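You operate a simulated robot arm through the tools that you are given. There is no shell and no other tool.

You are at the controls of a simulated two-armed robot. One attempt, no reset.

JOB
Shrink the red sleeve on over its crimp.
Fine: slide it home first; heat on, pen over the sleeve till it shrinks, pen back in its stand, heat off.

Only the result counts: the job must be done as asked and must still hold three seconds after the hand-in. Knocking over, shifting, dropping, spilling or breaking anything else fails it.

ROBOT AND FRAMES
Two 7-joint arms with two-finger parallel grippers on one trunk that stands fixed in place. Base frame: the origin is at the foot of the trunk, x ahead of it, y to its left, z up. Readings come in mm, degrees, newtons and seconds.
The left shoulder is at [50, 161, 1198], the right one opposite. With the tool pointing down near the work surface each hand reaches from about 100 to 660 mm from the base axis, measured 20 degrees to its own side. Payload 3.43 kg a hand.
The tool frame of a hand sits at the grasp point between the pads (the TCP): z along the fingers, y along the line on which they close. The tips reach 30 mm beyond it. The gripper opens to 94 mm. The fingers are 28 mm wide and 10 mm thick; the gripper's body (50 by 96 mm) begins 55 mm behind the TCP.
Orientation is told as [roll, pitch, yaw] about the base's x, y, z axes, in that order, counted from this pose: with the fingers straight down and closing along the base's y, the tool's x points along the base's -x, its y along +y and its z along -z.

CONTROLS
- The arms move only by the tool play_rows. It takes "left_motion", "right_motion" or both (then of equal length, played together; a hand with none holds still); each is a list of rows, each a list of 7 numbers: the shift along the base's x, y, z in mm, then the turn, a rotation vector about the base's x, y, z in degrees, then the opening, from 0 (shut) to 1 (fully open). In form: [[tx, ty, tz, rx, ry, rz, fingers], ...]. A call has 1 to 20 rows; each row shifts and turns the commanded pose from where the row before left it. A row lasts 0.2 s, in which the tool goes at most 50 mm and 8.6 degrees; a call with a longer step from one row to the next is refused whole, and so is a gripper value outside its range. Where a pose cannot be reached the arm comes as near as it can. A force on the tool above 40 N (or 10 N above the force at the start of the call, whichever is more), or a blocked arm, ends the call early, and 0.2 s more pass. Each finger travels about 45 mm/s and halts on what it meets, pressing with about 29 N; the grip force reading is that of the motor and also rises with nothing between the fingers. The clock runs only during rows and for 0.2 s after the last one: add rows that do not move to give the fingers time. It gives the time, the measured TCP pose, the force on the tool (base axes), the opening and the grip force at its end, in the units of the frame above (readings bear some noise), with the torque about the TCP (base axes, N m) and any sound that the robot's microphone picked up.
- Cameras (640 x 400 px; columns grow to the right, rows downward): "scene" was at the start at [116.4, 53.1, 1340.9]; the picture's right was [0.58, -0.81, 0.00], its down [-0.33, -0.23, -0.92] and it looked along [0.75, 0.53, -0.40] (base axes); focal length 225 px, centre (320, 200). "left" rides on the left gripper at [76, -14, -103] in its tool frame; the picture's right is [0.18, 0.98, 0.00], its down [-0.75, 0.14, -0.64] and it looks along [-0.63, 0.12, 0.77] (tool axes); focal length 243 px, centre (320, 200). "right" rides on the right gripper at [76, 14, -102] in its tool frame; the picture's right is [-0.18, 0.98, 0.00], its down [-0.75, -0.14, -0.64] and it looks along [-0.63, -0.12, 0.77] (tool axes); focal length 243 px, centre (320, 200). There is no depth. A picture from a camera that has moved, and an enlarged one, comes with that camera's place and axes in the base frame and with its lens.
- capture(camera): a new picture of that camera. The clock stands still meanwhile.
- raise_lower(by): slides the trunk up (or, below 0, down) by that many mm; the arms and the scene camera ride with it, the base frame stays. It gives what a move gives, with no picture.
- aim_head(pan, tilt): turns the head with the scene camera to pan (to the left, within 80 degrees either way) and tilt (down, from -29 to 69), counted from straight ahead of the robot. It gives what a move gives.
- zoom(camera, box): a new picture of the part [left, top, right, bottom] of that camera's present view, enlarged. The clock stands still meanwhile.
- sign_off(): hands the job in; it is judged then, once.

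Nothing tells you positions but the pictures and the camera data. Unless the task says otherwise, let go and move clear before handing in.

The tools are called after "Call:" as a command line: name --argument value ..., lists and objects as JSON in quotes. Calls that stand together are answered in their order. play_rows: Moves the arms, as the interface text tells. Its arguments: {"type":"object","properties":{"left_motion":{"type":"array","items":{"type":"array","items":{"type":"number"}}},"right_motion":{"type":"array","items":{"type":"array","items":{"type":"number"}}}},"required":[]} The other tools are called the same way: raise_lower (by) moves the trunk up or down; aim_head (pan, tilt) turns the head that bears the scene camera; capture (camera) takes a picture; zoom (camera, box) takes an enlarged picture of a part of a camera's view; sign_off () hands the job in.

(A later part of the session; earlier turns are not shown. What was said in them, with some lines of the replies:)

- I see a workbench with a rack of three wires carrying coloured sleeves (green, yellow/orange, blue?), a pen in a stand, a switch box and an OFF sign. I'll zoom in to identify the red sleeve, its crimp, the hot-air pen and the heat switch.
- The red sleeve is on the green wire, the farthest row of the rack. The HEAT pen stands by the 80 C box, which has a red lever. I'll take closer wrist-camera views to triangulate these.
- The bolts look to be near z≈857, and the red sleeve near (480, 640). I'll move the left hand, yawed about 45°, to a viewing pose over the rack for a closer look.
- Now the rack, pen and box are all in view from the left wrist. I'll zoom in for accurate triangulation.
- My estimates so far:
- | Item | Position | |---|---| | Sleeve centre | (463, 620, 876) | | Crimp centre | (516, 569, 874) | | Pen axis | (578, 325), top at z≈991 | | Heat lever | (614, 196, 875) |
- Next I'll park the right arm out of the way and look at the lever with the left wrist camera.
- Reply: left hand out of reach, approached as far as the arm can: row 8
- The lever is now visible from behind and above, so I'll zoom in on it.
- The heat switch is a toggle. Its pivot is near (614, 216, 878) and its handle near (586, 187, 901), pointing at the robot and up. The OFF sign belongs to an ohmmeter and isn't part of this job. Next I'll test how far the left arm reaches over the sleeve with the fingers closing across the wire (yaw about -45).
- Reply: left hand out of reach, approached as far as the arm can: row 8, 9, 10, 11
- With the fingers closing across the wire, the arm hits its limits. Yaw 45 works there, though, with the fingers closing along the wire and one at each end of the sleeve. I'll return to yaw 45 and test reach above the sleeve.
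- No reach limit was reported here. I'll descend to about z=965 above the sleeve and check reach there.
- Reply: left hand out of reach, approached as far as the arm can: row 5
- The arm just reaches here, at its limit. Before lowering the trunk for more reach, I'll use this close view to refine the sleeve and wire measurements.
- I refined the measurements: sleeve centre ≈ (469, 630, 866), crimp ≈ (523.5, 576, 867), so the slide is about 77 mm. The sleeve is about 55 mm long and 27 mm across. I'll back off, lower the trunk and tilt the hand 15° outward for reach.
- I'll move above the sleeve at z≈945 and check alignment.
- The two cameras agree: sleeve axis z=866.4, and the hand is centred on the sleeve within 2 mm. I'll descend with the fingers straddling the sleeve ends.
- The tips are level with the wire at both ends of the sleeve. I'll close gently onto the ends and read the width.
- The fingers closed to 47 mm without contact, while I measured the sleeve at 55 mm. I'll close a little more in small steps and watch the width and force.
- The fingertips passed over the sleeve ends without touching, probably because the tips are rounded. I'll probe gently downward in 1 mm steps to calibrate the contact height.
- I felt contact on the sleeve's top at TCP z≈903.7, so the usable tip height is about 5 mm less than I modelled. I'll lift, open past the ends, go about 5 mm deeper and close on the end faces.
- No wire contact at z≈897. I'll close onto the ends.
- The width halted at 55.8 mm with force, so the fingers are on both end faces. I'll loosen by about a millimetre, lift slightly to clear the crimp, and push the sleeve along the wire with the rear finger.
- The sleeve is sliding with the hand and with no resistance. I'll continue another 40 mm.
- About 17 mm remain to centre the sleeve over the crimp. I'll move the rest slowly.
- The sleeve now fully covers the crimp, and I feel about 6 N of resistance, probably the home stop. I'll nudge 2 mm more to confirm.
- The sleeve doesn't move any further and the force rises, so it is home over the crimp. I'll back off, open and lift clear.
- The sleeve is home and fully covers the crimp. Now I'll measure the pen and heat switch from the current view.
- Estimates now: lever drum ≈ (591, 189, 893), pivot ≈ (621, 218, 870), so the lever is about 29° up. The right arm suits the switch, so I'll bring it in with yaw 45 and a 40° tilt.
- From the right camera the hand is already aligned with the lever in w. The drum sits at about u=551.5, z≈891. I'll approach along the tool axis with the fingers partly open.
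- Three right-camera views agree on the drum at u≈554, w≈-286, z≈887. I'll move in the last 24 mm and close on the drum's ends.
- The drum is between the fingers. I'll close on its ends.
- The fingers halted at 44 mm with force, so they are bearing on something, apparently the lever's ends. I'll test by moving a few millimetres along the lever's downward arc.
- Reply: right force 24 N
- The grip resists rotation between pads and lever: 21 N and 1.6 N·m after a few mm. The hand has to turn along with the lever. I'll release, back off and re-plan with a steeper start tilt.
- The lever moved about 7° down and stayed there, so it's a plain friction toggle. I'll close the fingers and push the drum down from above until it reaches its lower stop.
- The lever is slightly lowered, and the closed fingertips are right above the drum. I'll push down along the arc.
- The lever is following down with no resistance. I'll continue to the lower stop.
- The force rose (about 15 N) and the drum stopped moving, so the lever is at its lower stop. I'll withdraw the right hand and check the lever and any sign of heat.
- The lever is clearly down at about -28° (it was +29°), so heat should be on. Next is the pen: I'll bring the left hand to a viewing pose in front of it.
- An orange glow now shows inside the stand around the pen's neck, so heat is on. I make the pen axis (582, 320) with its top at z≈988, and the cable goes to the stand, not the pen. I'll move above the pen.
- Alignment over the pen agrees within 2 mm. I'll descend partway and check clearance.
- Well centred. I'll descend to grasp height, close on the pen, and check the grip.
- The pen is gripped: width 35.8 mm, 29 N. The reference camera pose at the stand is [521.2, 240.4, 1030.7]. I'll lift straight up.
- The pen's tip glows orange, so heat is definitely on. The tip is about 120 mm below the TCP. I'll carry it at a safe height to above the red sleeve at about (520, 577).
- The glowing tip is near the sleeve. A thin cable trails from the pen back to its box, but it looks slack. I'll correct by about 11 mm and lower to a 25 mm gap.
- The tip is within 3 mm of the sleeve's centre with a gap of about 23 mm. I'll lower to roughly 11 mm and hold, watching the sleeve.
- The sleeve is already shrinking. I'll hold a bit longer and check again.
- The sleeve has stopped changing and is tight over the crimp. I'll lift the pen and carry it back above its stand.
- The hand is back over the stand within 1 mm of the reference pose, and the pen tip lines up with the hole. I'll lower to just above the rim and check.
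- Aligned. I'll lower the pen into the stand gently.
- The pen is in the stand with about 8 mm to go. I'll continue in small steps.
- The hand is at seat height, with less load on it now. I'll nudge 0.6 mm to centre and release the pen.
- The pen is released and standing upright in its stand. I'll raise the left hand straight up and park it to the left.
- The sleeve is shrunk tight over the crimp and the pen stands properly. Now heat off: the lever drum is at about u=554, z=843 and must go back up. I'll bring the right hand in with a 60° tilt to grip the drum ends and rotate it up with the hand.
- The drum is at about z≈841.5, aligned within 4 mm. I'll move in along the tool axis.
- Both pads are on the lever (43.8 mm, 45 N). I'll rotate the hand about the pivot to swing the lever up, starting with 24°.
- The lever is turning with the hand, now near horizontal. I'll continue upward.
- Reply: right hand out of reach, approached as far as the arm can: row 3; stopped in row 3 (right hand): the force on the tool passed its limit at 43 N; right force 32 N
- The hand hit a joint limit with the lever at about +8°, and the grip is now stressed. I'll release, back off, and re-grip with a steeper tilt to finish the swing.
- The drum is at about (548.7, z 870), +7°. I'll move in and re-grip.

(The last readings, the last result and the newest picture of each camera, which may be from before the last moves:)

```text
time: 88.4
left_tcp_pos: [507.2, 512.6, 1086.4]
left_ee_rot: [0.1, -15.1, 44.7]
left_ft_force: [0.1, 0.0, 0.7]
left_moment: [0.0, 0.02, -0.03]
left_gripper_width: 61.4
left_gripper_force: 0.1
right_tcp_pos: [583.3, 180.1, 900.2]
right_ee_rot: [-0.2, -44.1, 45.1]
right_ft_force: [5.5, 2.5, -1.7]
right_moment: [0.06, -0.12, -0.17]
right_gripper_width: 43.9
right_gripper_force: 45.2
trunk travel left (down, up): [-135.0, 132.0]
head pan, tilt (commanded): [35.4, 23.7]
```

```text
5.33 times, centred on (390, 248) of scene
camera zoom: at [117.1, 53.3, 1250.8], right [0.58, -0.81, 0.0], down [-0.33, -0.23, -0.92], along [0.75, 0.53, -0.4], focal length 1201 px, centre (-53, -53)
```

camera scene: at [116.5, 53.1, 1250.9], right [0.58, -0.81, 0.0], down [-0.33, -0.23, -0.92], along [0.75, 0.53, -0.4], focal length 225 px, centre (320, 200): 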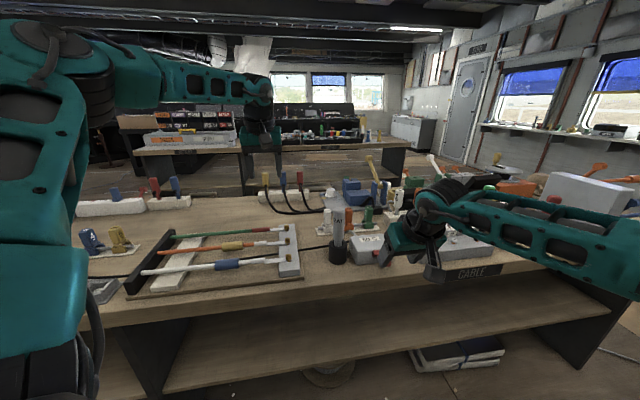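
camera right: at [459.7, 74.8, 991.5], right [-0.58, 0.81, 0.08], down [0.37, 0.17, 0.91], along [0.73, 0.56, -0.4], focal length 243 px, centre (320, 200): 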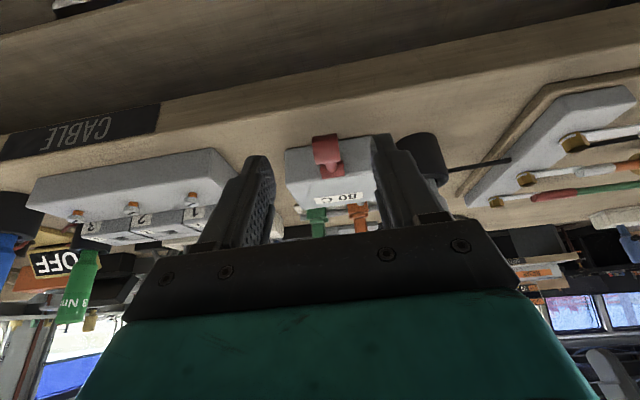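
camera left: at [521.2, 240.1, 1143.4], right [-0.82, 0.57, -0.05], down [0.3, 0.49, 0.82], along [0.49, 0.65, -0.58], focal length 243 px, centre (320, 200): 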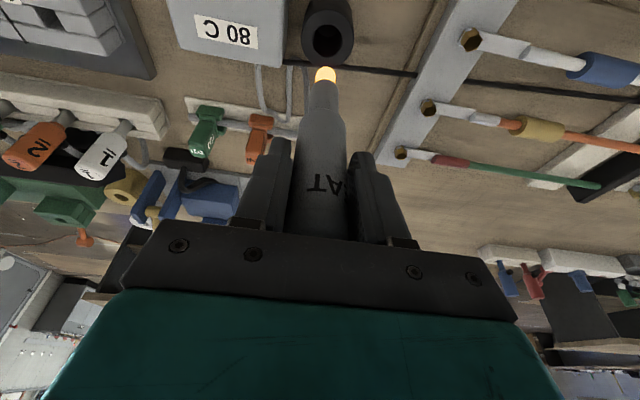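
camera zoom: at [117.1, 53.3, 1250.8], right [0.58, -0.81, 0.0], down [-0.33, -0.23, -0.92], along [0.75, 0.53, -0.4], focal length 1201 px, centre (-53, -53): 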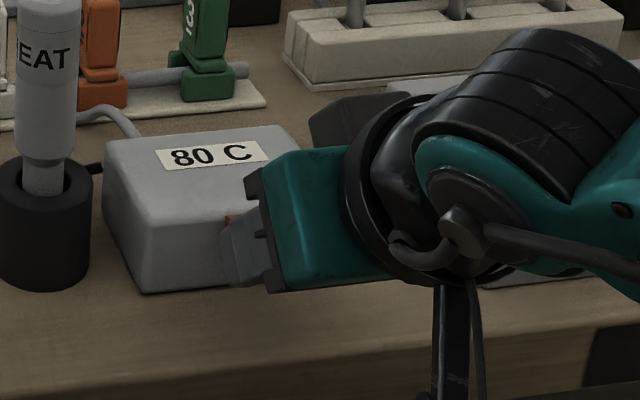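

The swing is smooth with low force and the lever is at about +23°. I'll finish the last few degrees to the upper stop.

Call:
play_rows --right_motion '[[1.33, 1.33, 3.0, -2.12, 2.12, 0, 0.22], [1.45, 1.45, 2.9, -2.12, 2.12, 0, 0.22], [0, 0, 0, 0, 0, 0, 0.22]]'

Call:
zoom --camera "right" --box '[200, 60, 440, 210]'

```text
time: 89.2
left_tcp_pos: [506.0, 513.1, 1085.2]
left_ee_rot: [0.1, -15.0, 44.6]
left_ft_force: [-0.8, -0.5, 1.1]
left_moment: [0.0, -0.02, 0.01]
left_gripper_width: 61.1
left_gripper_force: 0.1
right_tcp_pos: [584.5, 182.8, 904.1]
right_ee_rot: [-0.3, -38.0, 45.1]
right_ft_force: [5.6, 1.9, -2.1]
right_moment: [0.84, -0.95, -0.06]
right_gripper_width: 43.8
right_gripper_force: 45.2
trunk travel left (down, up): [-135.0, 132.0]
head pan, tilt (commanded): [35.4, 23.7]
```

```text
2.67 times, centred on (320, 135) of right
camera zoom: at [488.5, 105.0, 937.8], right [-0.59, 0.8, 0.11], down [0.24, 0.04, 0.97], along [0.77, 0.6, -0.22], focal length 647 px, centre (320, 373)
```

zoom: 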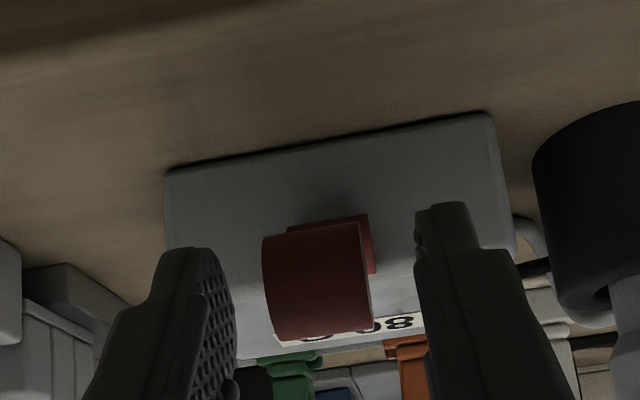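

Torque has built up at the upper stop, and the hand pose matches the original grip position. I'll release and withdraw.

Call:
play_rows --right_motion '[[0, 0, 0, 0, 0, 0, 0.35], [0, 0, 0, 0, 0, 0, 0.55], [0, 0, 0, 0, 0, 0, 0.65], [-8, -8, 14, 0, 0, 0, 0.65], [-12, -12, 20, 0, 0, 0, 0.65], [-15, -15, 20, 0, 0, 0, 0.65], [-20, -20, 20, 0, 0, 0, 0.65], [-25, -25, 20, 0, 0, 0, 0.65], [-25, -25, 20, 0, 0, 0, 0.65], [0, 0, 0, 0, 0, 0, 0.65]]'

Call:
zoom --camera "scene" --box '[310, 195, 430, 285]'

Call:
capture --camera "scene"

Call:
capture --camera "right"

```text
time: 91.4
left_tcp_pos: [507.2, 511.9, 1086.2]
left_ee_rot: [0.1, -15.1, 44.7]
left_ft_force: [0.3, -1.2, 0.5]
left_moment: [0.0, -0.01, 0.0]
left_gripper_width: 61.1
left_gripper_force: 0.1
right_tcp_pos: [478.8, 76.8, 1018.3]
right_ee_rot: [-0.2, -38.0, 45.0]
right_ft_force: [0.4, 1.0, 1.4]
right_moment: [0.04, 0.01, -0.02]
right_gripper_width: 61.1
right_gripper_force: 0.0
trunk travel left (down, up): [-135.0, 132.0]
head pan, tilt (commanded): [35.4, 23.7]
```

```text
4.44 times, centred on (370, 240) of scene
camera zoom: at [116.4, 53.1, 1250.9], right [0.58, -0.81, 0.0], down [-0.33, -0.23, -0.92], along [0.75, 0.53, -0.4], focal length 1001 px, centre (98, 22)
```

zoom: 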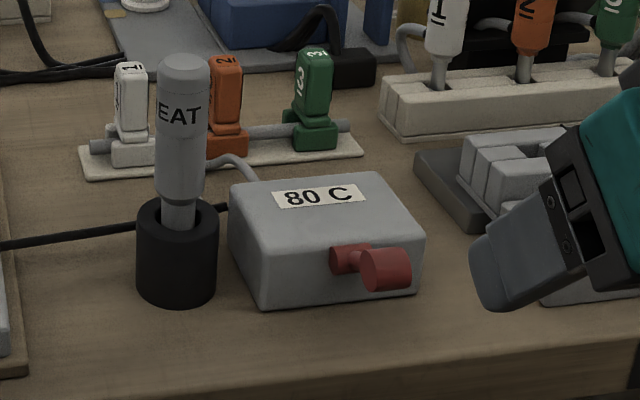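

```text
taken
camera scene: at [116.4, 53.1, 1250.9], right [0.58, -0.81, 0.0], down [-0.33, -0.23, -0.92], along [0.75, 0.53, -0.4], focal length 225 px, centre (320, 200)
```

scene: 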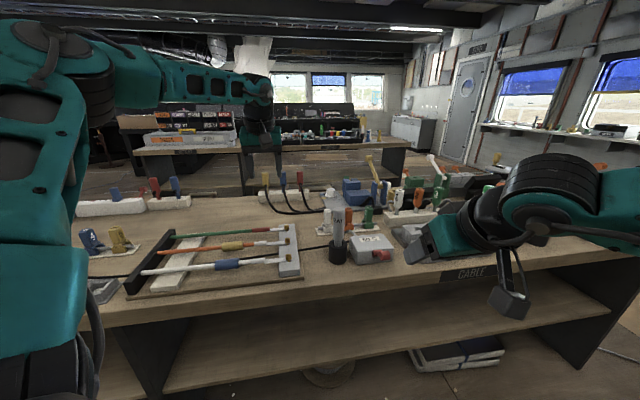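

```text
taken
camera right: at [382.6, -0.4, 1051.9], right [-0.59, 0.8, 0.11], down [0.24, 0.04, 0.97], along [0.77, 0.6, -0.21], focal length 243 px, centre (320, 200)
```

right: 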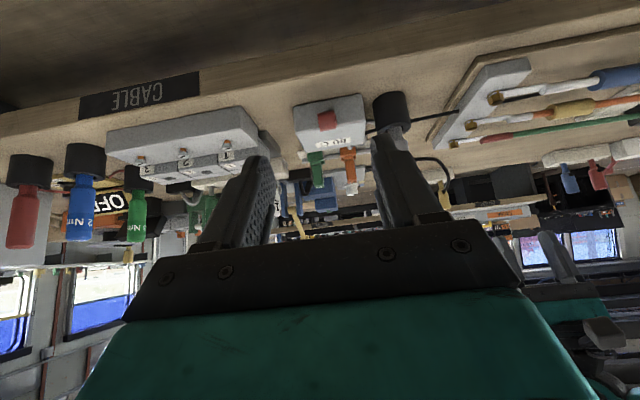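

The lever is back at its original up position. I'll verify that the glow is gone and the other items are undisturbed.

Call:
zoom --camera "right" --box '[280, 80, 440, 200]'

Call:
zoom --camera "left" --box '[0, 0, 320, 200]'

Call:
zoom --camera "scene" --box '[120, 205, 310, 305]'

```text
3.33 times, centred on (360, 140) of right
camera zoom: at [382.6, -0.4, 1051.9], right [-0.59, 0.8, 0.11], down [0.24, 0.04, 0.97], along [0.77, 0.6, -0.21], focal length 809 px, centre (187, 400)
```

zoom: 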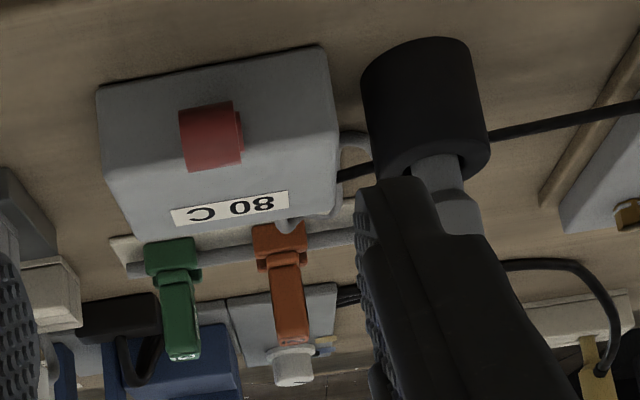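

```text
2.00 times, centred on (160, 100) of left
camera zoom: at [445.6, 430.5, 1165.3], right [-0.82, 0.57, -0.05], down [0.3, 0.49, 0.82], along [0.49, 0.65, -0.58], focal length 485 px, centre (640, 400)
```

zoom: 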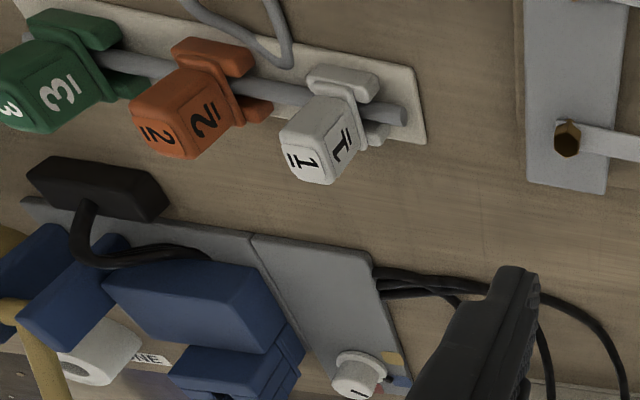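

```text
3.37 times, centred on (215, 255) of scene
camera zoom: at [116.4, 53.1, 1250.9], right [0.58, -0.81, 0.0], down [-0.33, -0.23, -0.92], along [0.75, 0.53, -0.4], focal length 758 px, centre (674, 15)
```

zoom: 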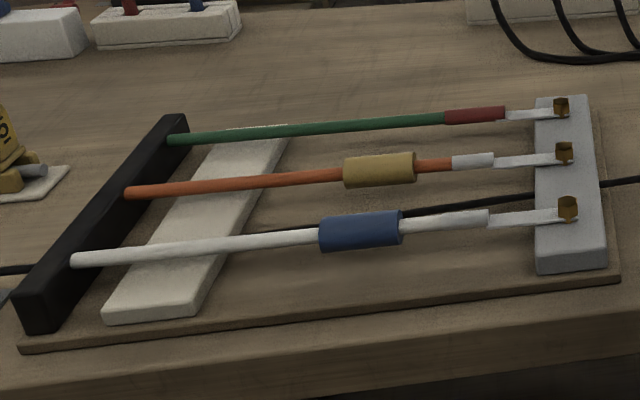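

Nothing looks disturbed. I'll pull the right arm further back and use the left wrist camera to look into the stand and confirm the heat is off.

Call:
play_rows --right_motion '[[-22, -35, 12, 0, 0, 0, 0.65], [-22, -35, 12, 0, 0, 0, 0.65], [-22, -35, 12, 0, 0, 0, 0.65], [-22, -35, 12, 0, 0, 0, 0.65], [-22, -35, 12, 0, 0, 0, 0.65], [0, 0, 0, 0, 0, 0, 0.65]]'

Call:
play_rows --left_motion '[[0, -35, 0, 0, 0, 0, 0.65], [0, -35, 0, 0, 0, 0, 0.65], [0, -35, 0, 0, 0, 0, 0.65], [0, -35, 0, 0, 0, 0, 0.65], [3, -35, 0, 0, 0, 0, 0.65], [3, -35, 0, 0, 0, 0, 0.65], [3, -35, 0, 0, 0, 0, 0.65], [0, 0, 0, 0, 0, 0, 0.65]]'

Call:
zoom --camera "left" --box '[180, 20, 420, 200]'

```text
time: 92.8
left_tcp_pos: [506.8, 510.9, 1086.7]
left_ee_rot: [0.1, -15.0, 44.7]
left_ft_force: [-0.1, -0.9, -0.2]
left_moment: [0.0, 0.04, -0.01]
left_gripper_width: 61.3
left_gripper_force: 0.0
right_tcp_pos: [370.4, -98.9, 1079.9]
right_ee_rot: [-0.3, -38.0, 45.0]
right_ft_force: [-0.4, -0.7, 0.0]
right_moment: [0.01, -0.03, 0.03]
right_gripper_width: 61.3
right_gripper_force: 0.0
trunk travel left (down, up): [-135.0, 132.0]
head pan, tilt (commanded): [35.4, 23.7]
```

```text
time: 94.6
left_tcp_pos: [514.8, 266.3, 1085.2]
left_ee_rot: [0.1, -15.1, 44.6]
left_ft_force: [-0.5, -0.7, -0.6]
left_moment: [-0.02, 0.02, 0.01]
left_gripper_width: 60.7
left_gripper_force: 0.1
right_tcp_pos: [369.5, -99.0, 1077.6]
right_ee_rot: [-0.2, -37.9, 45.0]
right_ft_force: [-0.1, -1.0, -0.3]
right_moment: [0.01, 0.0, 0.0]
right_gripper_width: 61.1
right_gripper_force: 0.1
trunk travel left (down, up): [-135.0, 132.0]
head pan, tilt (commanded): [35.4, 23.7]
```

```text
2.22 times, centred on (300, 110) of left
camera zoom: at [452.8, 185.0, 1164.2], right [-0.82, 0.57, -0.05], down [0.3, 0.49, 0.82], along [0.49, 0.65, -0.58], focal length 539 px, centre (364, 400)
```

zoom: 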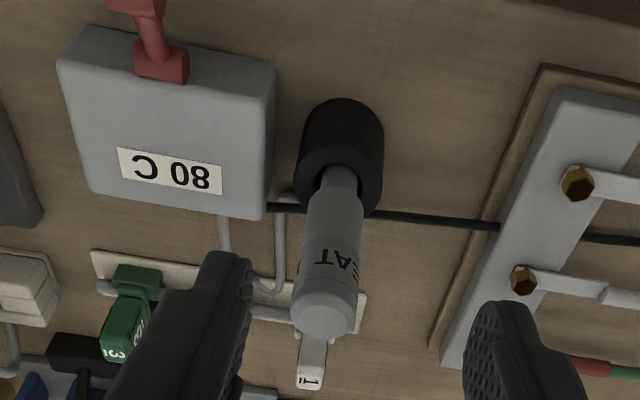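

Call:
zoom --camera "left" --box '[280, 50, 360, 110]'

Call:
capture --camera "scene"

Call:
zoom --camera "scene" --box '[310, 195, 430, 285]'

```text
6.67 times, centred on (320, 80) of left
camera zoom: at [452.8, 185.0, 1164.2], right [-0.82, 0.57, -0.05], down [0.3, 0.49, 0.82], along [0.49, 0.65, -0.58], focal length 1618 px, centre (320, 1000)
```

zoom: 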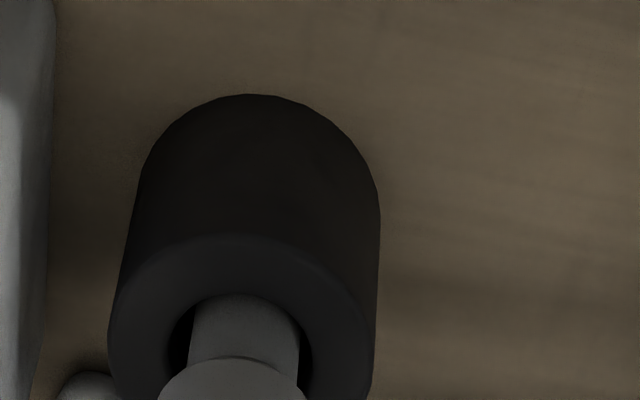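

```text
taken
camera scene: at [116.4, 53.1, 1250.9], right [0.58, -0.81, 0.0], down [-0.33, -0.23, -0.92], along [0.75, 0.53, -0.4], focal length 225 px, centre (320, 200)
```

scene: 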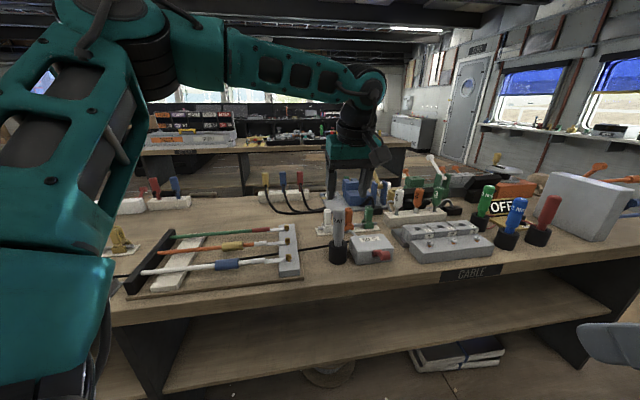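

```text
4.44 times, centred on (370, 240) of scene
camera zoom: at [116.4, 53.1, 1250.9], right [0.58, -0.81, 0.0], down [-0.33, -0.23, -0.92], along [0.75, 0.53, -0.4], focal length 1001 px, centre (98, 22)
```

zoom: 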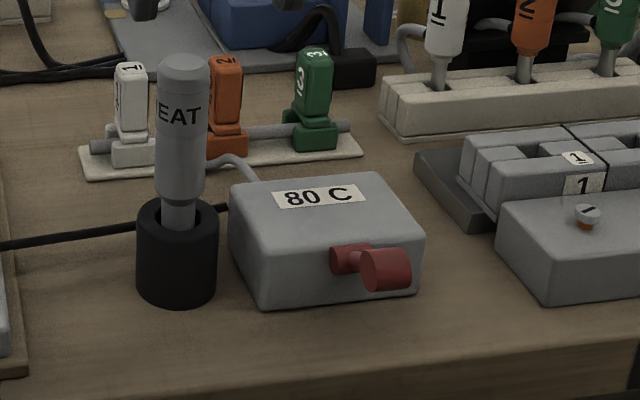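

The stand is dark inside (heat off), the lever is up, the pen is seated and the red sleeve is shrunk over its crimp. I'll pull the left hand clear before handing in.

Call:
play_rows --left_motion '[[-15, 5, 20, 0, 0, 0, 0.65], [-30, 12, 15, 0, 0, 0, 0.65], [-30, 12, 10, 0, 0, 0, 0.65], [-30, 12, 5, 0, 0, 0, 0.65], [0, 0, 0, 0, 0, 0, 0.65], [0, 0, 0, 0, 0, 0, 0.65]]'

Call:
zoom --camera "scene" --box '[190, 195, 430, 300]'

```text
time: 96.0
left_tcp_pos: [411.4, 309.4, 1136.5]
left_ee_rot: [0.1, -14.9, 44.7]
left_ft_force: [0.0, 0.7, -0.1]
left_moment: [0.05, 0.02, -0.01]
left_gripper_width: 61.2
left_gripper_force: 0.0
right_tcp_pos: [370.1, -99.0, 1079.3]
right_ee_rot: [-0.3, -37.9, 45.0]
right_ft_force: [0.0, -0.2, 0.2]
right_moment: [0.03, 0.02, 0.01]
right_gripper_width: 60.9
right_gripper_force: 0.1
trunk travel left (down, up): [-135.0, 132.0]
head pan, tilt (commanded): [35.4, 23.7]
```

```text
2.67 times, centred on (310, 248) of scene
camera zoom: at [116.5, 53.1, 1250.9], right [0.58, -0.81, 0.0], down [-0.33, -0.23, -0.92], along [0.75, 0.53, -0.4], focal length 600 px, centre (347, 73)
```

zoom: 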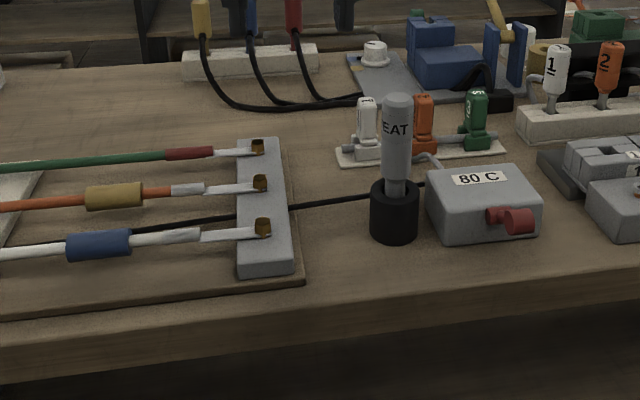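

The red sleeve is shrunk tight over its crimp, the pen is upright in its stand, and the heat lever is back in its off position. Both hands are clear and nothing else has moved, so I'm handing in.

Call:
sign_off

```text
The job is handed in.
```

The red sleeve is shrunk tight over its crimp, and I've handed the job in. No verdict has come back yet.

- **Sleeve:** I slid it along the green wire to its stop, where it fully covered the crimp. I then held the hot pen about 11 mm above it until it stopped shrinking.
- **Pen:** it is back in its stand, upright and released.
- **Heat:** the lever is back at its starting (up) position. The orange glow seen in the stand while the heat was on is gone.
- **Everything else:** nothing else looked moved in the final pictures. The yellow and blue sleeves are unchanged, and both hands are clear of the bench items.

Turning the heat off took two tries. The right arm hit a joint limit partway, and the force briefly passed the 40 N cutoff (43 N). I released the lever, gripped it again and finished the swing; the heat box was in the same place before and after.
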